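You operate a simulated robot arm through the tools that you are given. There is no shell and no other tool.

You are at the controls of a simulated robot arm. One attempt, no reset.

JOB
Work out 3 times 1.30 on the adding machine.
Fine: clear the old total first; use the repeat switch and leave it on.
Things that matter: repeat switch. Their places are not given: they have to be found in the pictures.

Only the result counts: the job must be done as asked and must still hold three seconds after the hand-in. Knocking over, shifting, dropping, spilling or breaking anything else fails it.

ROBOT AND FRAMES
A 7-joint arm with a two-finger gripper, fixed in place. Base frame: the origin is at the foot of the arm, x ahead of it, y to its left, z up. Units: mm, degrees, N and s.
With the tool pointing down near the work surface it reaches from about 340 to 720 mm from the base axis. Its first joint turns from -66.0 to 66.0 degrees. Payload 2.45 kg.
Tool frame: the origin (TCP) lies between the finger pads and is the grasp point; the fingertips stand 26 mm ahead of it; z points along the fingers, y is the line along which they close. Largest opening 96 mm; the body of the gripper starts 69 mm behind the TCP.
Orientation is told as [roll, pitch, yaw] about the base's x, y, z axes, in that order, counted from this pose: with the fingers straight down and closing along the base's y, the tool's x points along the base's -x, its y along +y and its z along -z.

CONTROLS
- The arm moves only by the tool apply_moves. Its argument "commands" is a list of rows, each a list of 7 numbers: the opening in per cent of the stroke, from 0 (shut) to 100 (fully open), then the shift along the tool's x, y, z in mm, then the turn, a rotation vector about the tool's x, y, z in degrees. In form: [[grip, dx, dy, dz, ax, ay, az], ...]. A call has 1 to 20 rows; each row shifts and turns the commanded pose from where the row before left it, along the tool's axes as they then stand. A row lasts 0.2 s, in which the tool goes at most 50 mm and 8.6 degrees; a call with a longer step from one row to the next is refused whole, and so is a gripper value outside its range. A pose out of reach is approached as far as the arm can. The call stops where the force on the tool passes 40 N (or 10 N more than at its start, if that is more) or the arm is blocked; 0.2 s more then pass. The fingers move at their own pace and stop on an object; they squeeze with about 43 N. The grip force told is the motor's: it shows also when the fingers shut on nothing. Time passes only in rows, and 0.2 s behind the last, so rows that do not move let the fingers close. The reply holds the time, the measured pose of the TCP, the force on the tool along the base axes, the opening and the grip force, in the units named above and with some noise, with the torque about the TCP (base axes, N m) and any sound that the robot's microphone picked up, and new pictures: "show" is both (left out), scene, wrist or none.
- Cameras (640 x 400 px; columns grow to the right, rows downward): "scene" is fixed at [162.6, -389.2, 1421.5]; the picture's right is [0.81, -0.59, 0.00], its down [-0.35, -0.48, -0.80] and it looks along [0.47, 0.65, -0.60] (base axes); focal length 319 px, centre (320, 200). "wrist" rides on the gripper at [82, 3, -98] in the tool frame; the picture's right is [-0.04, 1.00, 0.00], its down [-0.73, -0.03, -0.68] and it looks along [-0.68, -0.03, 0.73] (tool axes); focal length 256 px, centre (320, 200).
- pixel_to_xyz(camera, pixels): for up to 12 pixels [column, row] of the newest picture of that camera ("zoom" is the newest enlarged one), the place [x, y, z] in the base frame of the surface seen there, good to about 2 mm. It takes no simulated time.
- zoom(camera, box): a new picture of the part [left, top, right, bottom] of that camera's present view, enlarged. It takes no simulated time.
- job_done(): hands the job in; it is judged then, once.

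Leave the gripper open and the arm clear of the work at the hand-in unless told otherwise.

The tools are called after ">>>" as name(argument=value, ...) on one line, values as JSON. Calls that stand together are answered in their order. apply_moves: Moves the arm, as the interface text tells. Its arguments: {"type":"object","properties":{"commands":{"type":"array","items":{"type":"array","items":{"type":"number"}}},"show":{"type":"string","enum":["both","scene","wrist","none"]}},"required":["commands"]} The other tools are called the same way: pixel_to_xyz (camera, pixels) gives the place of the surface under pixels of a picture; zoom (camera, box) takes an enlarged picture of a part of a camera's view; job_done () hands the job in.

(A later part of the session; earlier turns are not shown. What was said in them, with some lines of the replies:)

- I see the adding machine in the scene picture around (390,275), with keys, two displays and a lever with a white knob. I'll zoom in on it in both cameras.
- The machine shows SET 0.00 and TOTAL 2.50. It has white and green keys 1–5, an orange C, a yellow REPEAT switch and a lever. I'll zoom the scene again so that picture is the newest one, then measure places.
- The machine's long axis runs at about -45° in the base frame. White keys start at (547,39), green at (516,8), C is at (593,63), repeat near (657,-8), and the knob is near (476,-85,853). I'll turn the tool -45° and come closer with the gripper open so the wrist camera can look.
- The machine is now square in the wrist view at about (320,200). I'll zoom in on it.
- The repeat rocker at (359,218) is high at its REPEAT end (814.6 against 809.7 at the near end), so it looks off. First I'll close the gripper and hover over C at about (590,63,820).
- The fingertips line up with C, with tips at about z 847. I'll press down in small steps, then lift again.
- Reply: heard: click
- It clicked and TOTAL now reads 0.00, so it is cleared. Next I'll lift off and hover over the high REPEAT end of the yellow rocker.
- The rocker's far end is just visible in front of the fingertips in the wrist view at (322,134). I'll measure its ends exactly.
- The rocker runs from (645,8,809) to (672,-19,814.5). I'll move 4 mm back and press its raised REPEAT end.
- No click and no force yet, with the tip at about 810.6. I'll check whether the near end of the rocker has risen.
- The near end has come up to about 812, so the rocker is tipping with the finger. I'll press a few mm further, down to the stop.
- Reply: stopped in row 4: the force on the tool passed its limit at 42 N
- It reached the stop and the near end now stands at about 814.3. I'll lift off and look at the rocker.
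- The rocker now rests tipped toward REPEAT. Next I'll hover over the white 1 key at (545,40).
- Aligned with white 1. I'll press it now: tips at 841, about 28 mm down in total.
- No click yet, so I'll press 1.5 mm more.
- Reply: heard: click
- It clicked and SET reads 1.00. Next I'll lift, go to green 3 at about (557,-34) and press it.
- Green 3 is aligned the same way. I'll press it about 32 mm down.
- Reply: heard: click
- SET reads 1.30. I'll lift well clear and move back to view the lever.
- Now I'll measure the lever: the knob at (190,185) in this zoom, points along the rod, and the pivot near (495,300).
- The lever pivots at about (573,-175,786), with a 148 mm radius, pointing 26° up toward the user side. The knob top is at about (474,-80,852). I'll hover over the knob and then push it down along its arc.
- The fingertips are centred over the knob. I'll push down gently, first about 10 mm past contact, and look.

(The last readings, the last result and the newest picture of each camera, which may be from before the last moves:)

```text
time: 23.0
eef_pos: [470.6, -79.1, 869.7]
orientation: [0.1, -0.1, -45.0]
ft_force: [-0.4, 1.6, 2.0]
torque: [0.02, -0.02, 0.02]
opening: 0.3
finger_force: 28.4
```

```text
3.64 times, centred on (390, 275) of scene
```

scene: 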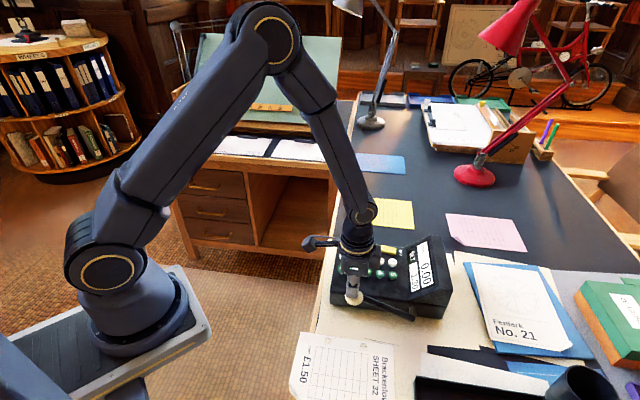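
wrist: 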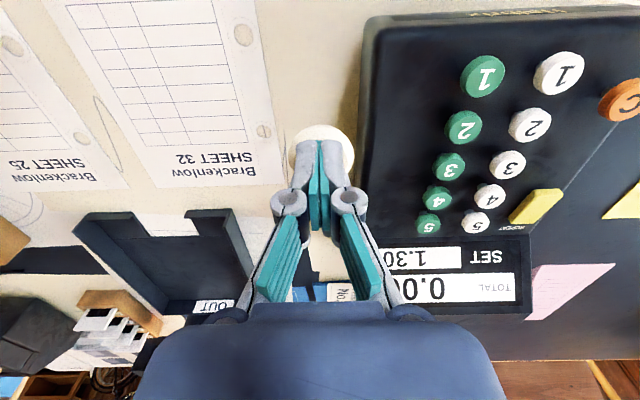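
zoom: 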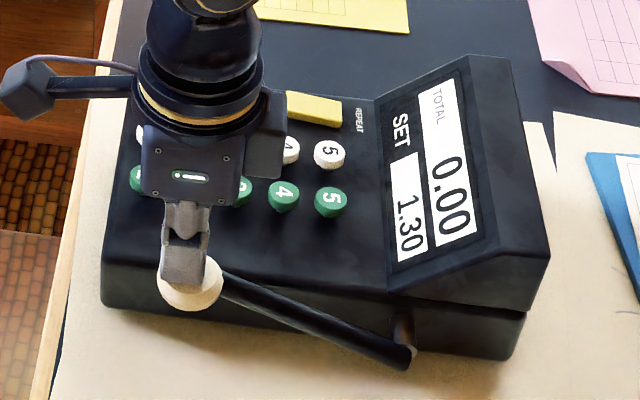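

The lever goes down easily, at about 2 N. I'll keep following the arc.

>>> apply_moves(commands=[[0, 1.4, 0, 4, 0, 0, 0], [0, 1.2, 0, 4, 0, 0, 0], [0, 1.0, 0, 4, 0, 0, 0], [0, 0.8, 0, 4, 0, 0, 0], [0, 0.6, 0, 4, 0, 0, 0], [0, 0.5, 0, 4, 0, 0, 0], [0, 0.3, 0, 4, 0, 0, 0], [0, 0, 0, 0, 0, 0, 0]])

>>> zoom(camera="scene", box=[310, 220, 470, 330])

```text
time: 24.8
eef_pos: [466.3, -74.1, 842.0]
orientation: [0.1, -0.2, -45.0]
ft_force: [-2.4, 1.1, 3.6]
torque: [0.01, -0.01, -0.02]
opening: 6.2
finger_force: 28.1
```

scene: 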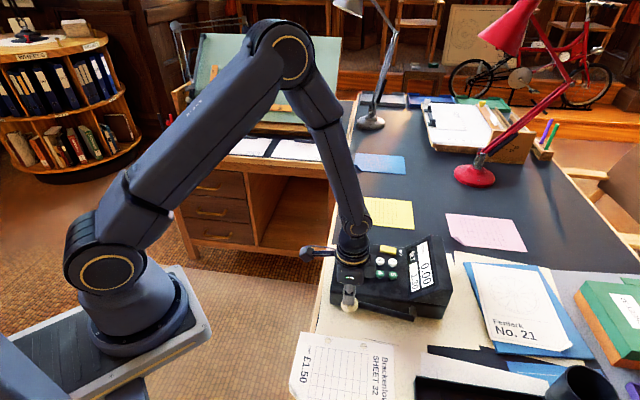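
wrist: 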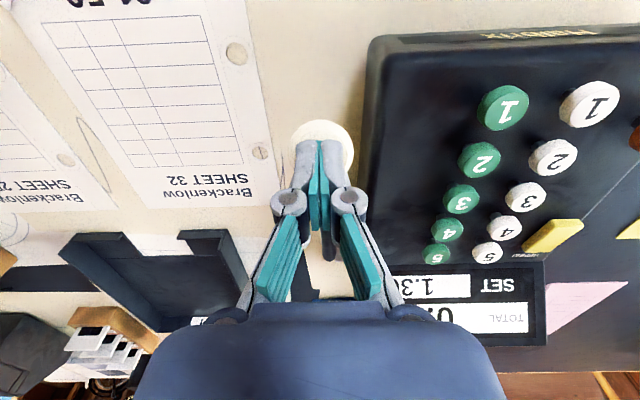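

```text
3.64 times, centred on (390, 275) of scene
```

zoom: 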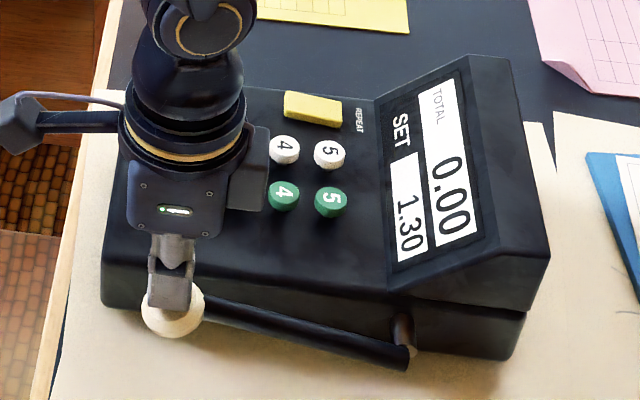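

No click yet, and the lever sits at about 10° above level. I'll go further down.

>>> apply_moves(commands=[[0, 0.2, 0, 3, 0, 0, 0], [0, 0, 0, 3, 0, 0, 0], [0, 0, 0, 3, 0, 0, 0], [0, 0, 0, 3, 0, 0, 0], [0, -0.2, 0, 3, 0, 0, 0], [0, -0.3, 0, 3, 0, 0, 0], [0, 0, 0, 0, 0, 0, 0]])

>>> zoom(camera="scene", box=[310, 220, 470, 330])

```text
time: 26.4
eef_pos: [467.0, -74.2, 823.7]
orientation: [0.1, -0.1, -44.9]
ft_force: [-2.2, 2.4, 5.3]
torque: [0.04, 0.02, 0.01]
opening: 6.1
finger_force: 28.4
```

scene: 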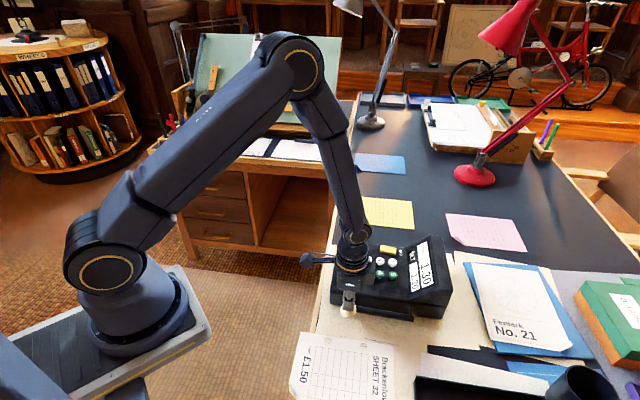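
wrist: 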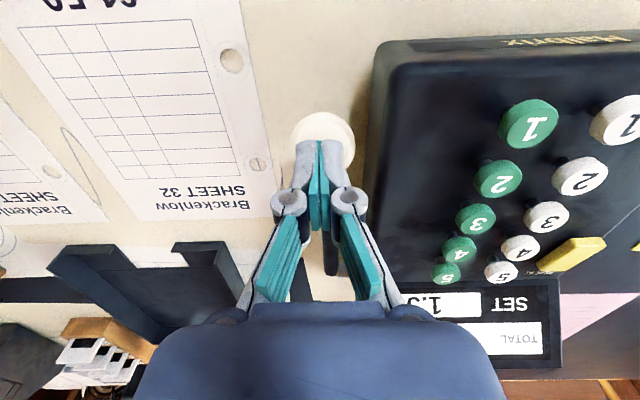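

```text
3.64 times, centred on (390, 275) of scene
```

zoom: 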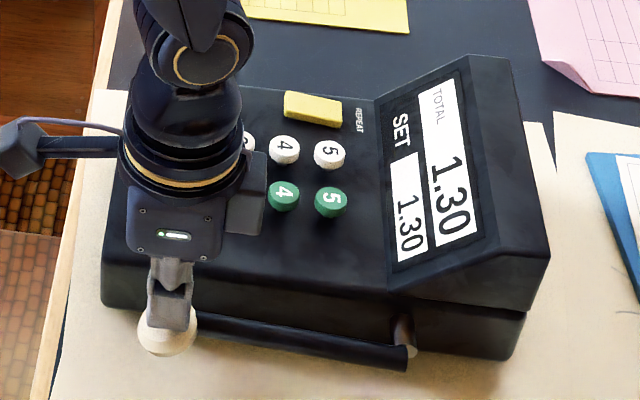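

TOTAL is 1.30 and SET stays at 1.30, so repeat works. I'll raise back along the arc and check that the lever springs up.

>>> apply_moves(commands=[[0, 0, 0, -8, 0, 0, 0], [0, 0, 0, -10, 0, 0, 0], [0, -1.5, 0, -10, 0, 0, 0], [0, -2, 0, -10, 0, 0, 0], [0, -2, 0, -10, 0, 0, 0], [0, -2, 0, -10, 0, 0, 0], [0, 0, 0, -10, 0, 0, 0], [0, 0, 0, 0, 0, 0, 0], [0, 0, 0, 0, 0, 0, 0]])

>>> zoom(camera="scene", box=[310, 220, 470, 330])

>>> pixel_to_xyz(camera="wrist", pixels=[[318, 122], [318, 130], [300, 140]])

```text
time: 28.4
eef_pos: [471.1, -81.2, 892.6]
orientation: [0.1, -0.1, -45.0]
ft_force: [-1.7, 0.4, 0.3]
torque: [0.0, -0.01, 0.01]
opening: 0.0
finger_force: 28.4
```

scene: 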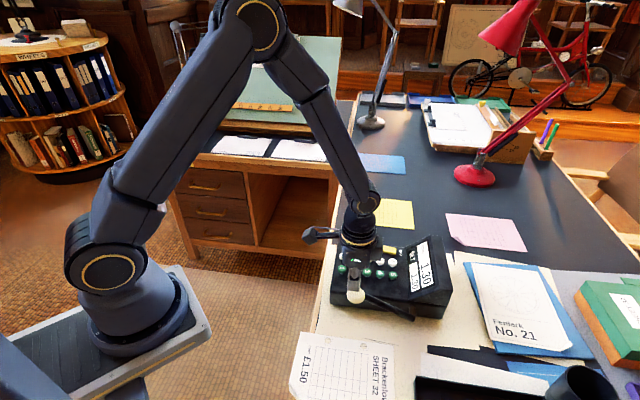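
wrist: 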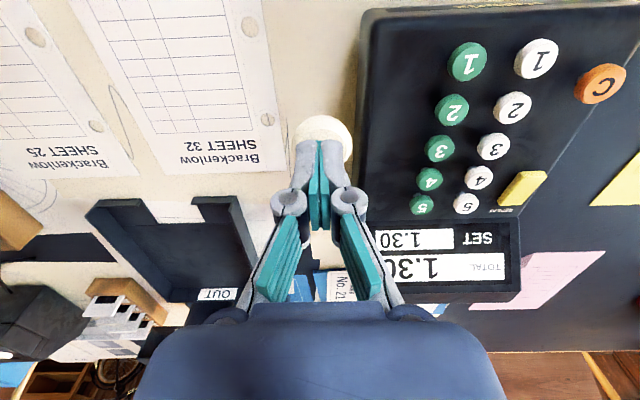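

```text
3.64 times, centred on (390, 275) of scene
```

zoom: 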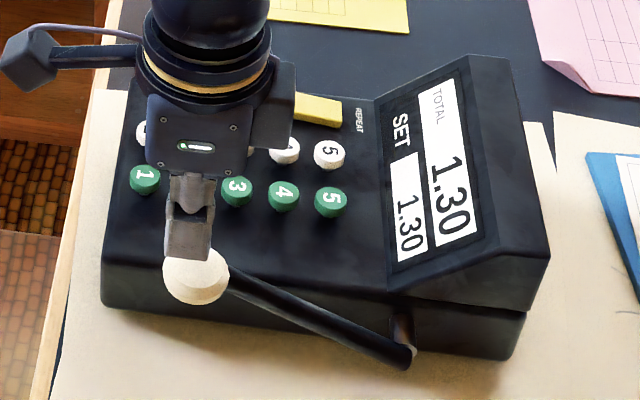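

```text
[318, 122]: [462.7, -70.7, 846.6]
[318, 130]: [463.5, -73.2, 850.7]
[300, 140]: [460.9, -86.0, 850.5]
```

The lever is back at the top and TOTAL holds 1.30. Second pull, along the same path.

>>> apply_moves(commands=[[0, 0, 0, 11, 0, 0, 0], [0, 0, 0, 4, 0, 0, 0], [0, 1, 0, 4, 0, 0, 0], [0, 1, 0, 4, 0, 0, 0], [0, 1.4, 0, 4, 0, 0, 0], [0, 1.2, 0, 4, 0, 0, 0], [0, 1.0, 0, 4, 0, 0, 0], [0, 0.8, 0, 4, 0, 0, 0], [0, 0.6, 0, 4, 0, 0, 0], [0, 0.5, 0, 4, 0, 0, 0], [0, 0.3, 0, 4, 0, 0, 0], [0, 0, 0, 4, 0, 0, 0], [0, 0, 0, 4, 0, 0, 0], [0, 0, 0, 4, 0, 0, 0], [0, 0, 0, 4, 0, 0, 0], [0, 0, 0, 2, 0, 0, 0], [0, 0, 0, 1, 0, 0, 0], [0, 0, 0, 0, 0, 0, 0]], show="scene")

>>> zoom(camera="scene", box=[310, 220, 470, 330])

```text
time: 32.2
eef_pos: [466.8, -75.0, 822.2]
orientation: [0.1, -0.4, -45.1]
ft_force: [-0.3, 1.8, 5.5]
torque: [0.01, -0.04, 0.0]
opening: 5.8
finger_force: 28.4
```

scene: 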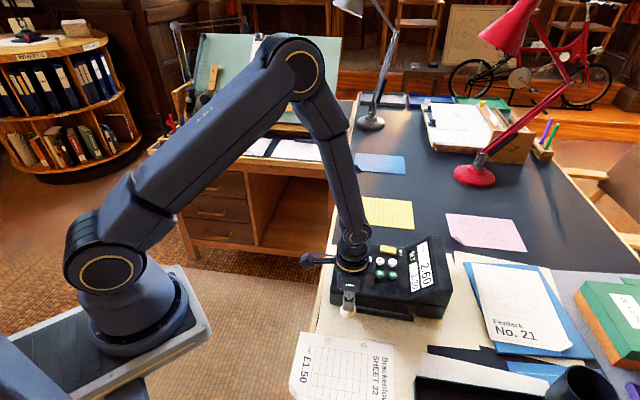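

```text
3.64 times, centred on (390, 275) of scene
```

zoom: 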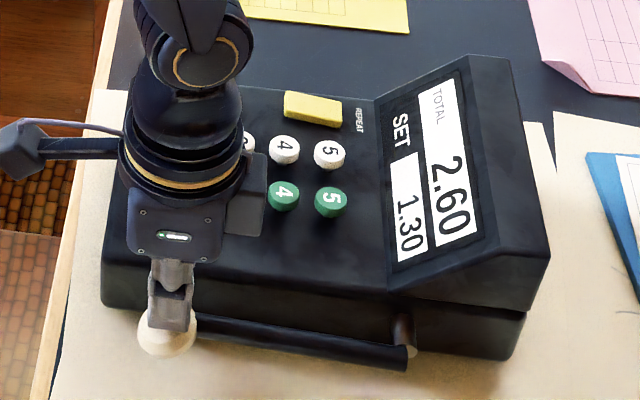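

TOTAL reads 2.60. I'll raise again.

>>> apply_moves(commands=[[0, 0, 0, -9, 0, 0, 0], [0, 0, 0, -10, 0, 0, 0], [0, -1.5, 0, -10, 0, 0, 0], [0, -2, 0, -10, 0, 0, 0], [0, -2, 0, -10, 0, 0, 0], [0, -2.3, 0, -10, 0, 0, 0], [0, 0, 0, -10, 0, 0, 0], [0, 0, 0, 0, 0, 0, 0], [0, 0, 0, 0, 0, 0, 0]])

>>> zoom(camera="scene", box=[310, 220, 470, 330])

```text
time: 34.2
eef_pos: [471.9, -80.6, 892.2]
orientation: [0.1, -0.2, -45.1]
ft_force: [-0.1, -1.0, -0.1]
torque: [-0.01, 0.01, 0.0]
opening: 0.1
finger_force: 29.0
```

scene: 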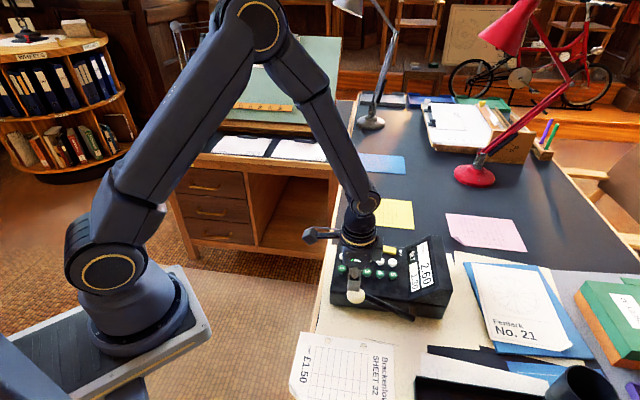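
wrist: 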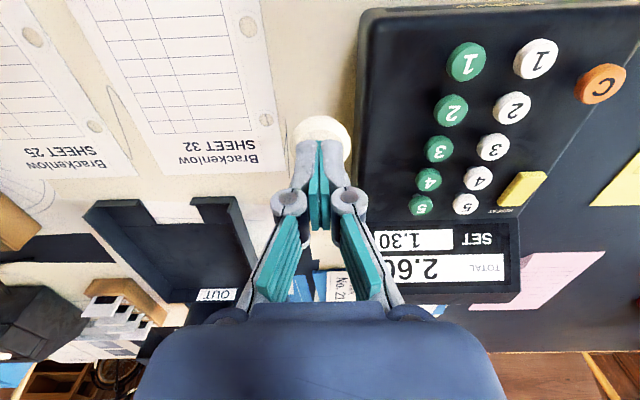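

```text
3.64 times, centred on (390, 275) of scene
```

zoom: 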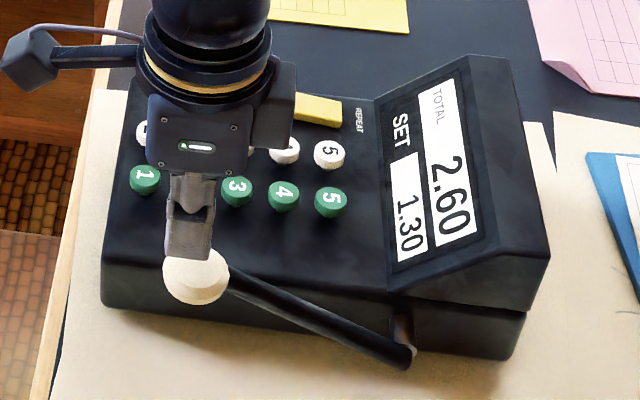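

The lever is back up, with TOTAL 2.60 and SET 1.30. Third and last pull, along the same path.

>>> apply_moves(commands=[[0, 0, 0, 11, 0, 0, 0], [0, 0, 0, 4, 0, 0, 0], [0, 1, 0, 4, 0, 0, 0], [0, 1, 0, 4, 0, 0, 0], [0, 1.4, 0, 4, 0, 0, 0], [0, 1.2, 0, 4, 0, 0, 0], [0, 1.0, 0, 4, 0, 0, 0], [0, 0.8, 0, 4, 0, 0, 0], [0, 0.6, 0, 4, 0, 0, 0], [0, 0.5, 0, 4, 0, 0, 0], [0, 0.3, 0, 4, 0, 0, 0], [0, 0, 0, 4, 0, 0, 0], [0, 0, 0, 4, 0, 0, 0], [0, 0, 0, 4, 0, 0, 0], [0, 0, 0, 4, 0, 0, 0], [0, 0, 0, 2, 0, 0, 0], [0, 0, 0, 1, 0, 0, 0], [0, 0, 0, 0, 0, 0, 0]], show="scene")

>>> zoom(camera="scene", box=[310, 220, 470, 330])

```text
time: 38.0
eef_pos: [466.6, -73.5, 821.7]
orientation: [0.1, -0.2, -45.0]
ft_force: [-2.5, 2.5, 5.7]
torque: [0.05, 0.01, -0.01]
opening: 5.9
finger_force: 28.2
```

scene: 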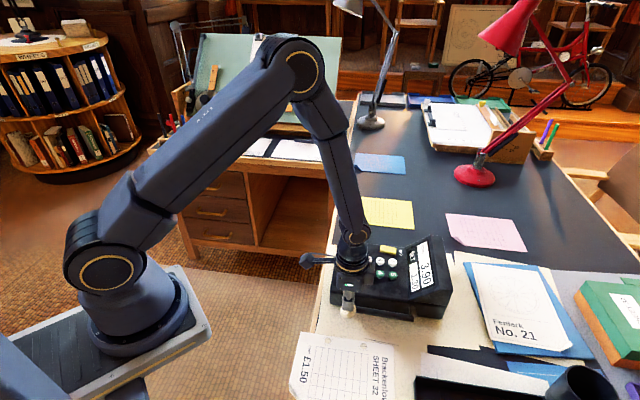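

```text
3.64 times, centred on (390, 275) of scene
```

zoom: 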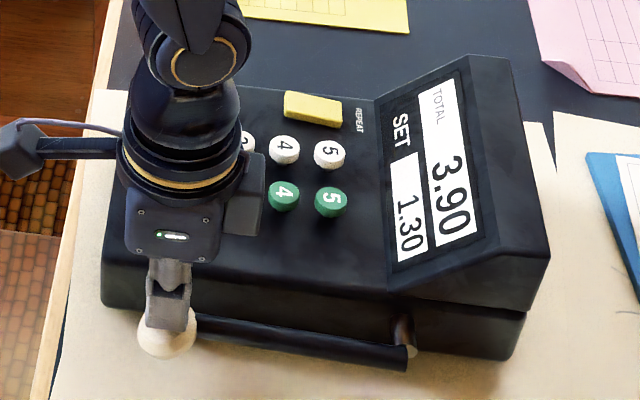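

TOTAL reads 3.90. I'll raise along the arc and then well clear, and open the gripper only once it is high up and away.

>>> apply_moves(commands=[[0, 0, 0, -9, 0, 0, 0], [0, 0, 0, -10, 0, 0, 0], [0, -1.5, 0, -10, 0, 0, 0], [0, -2, 0, -10, 0, 0, 0], [0, -2, 0, -10, 0, 0, 0], [0, -2.3, 0, -10, 0, 0, 0], [0, 0, 0, -20, 0, 0, 0], [0, 0, 0, -40, 0, 0, 0], [0, 0, 0, -40, 0, 0, 0], [0, 20, 20, -35, 0, 0, 0], [50, 25, 25, -30, 0, 0, 0], [100, 25, 25, -20, 0, 0, 0], [100, 0, 0, 0, 0, 0, 0], [100, 0, 0, 0, 0, 0, 0], [100, 0, 0, 0, 0, 0, 0], [100, 0, 0, 0, 0, 0, 0], [100, 0, 0, 0, 0, 0, 0]])

>>> zoom(camera="scene", box=[310, 220, 470, 330])

```text
time: 41.6
eef_pos: [473.3, 20.3, 1065.7]
orientation: [0.1, -0.2, -45.0]
ft_force: [0.6, -0.3, 0.2]
torque: [0.0, 0.04, 0.02]
opening: 96.1
finger_force: 0.0
```

scene: 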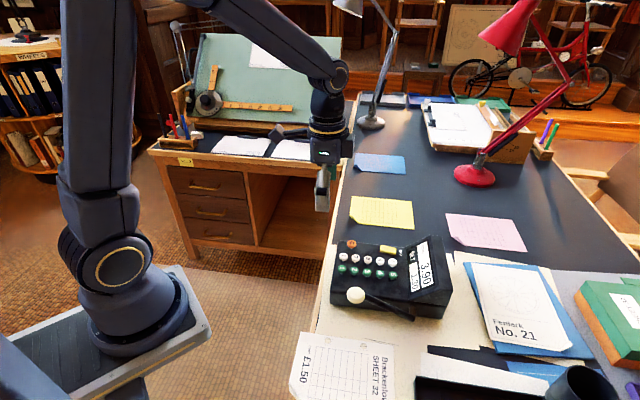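
wrist: 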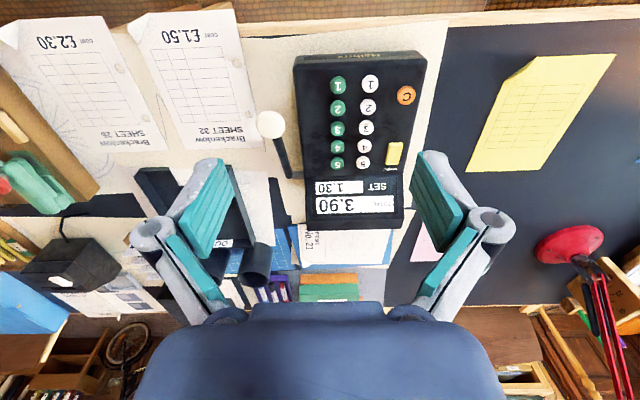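

```text
3.64 times, centred on (390, 275) of scene
```

zoom: 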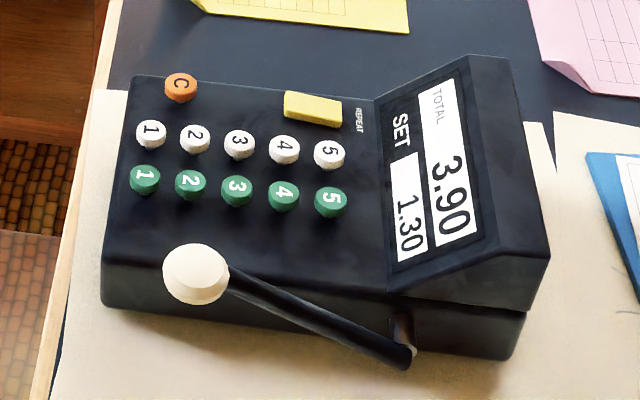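

TOTAL is 3.90, SET is 1.30, and the repeat rocker is still tipped on. The lever is back up, the gripper is open and the arm is clear, so I'm handing in.

>>> job_done()

```text
The job is handed in.
```

The adding machine shows a TOTAL of 3.90, which is 3 times 1.30, and I've handed the job in.

- **Old total:** I pressed C first, which cleared the 2.50 that was on the display.
- **Repeat switch:** I turned it on before setting 1.30 and it is still on. SET kept 1.30 through all three lever pulls.
- **At hand-in:** the lever had sprung back up, the gripper was open and the arm was clear of the work. Nothing else was knocked over or moved, as far as the pictures show.
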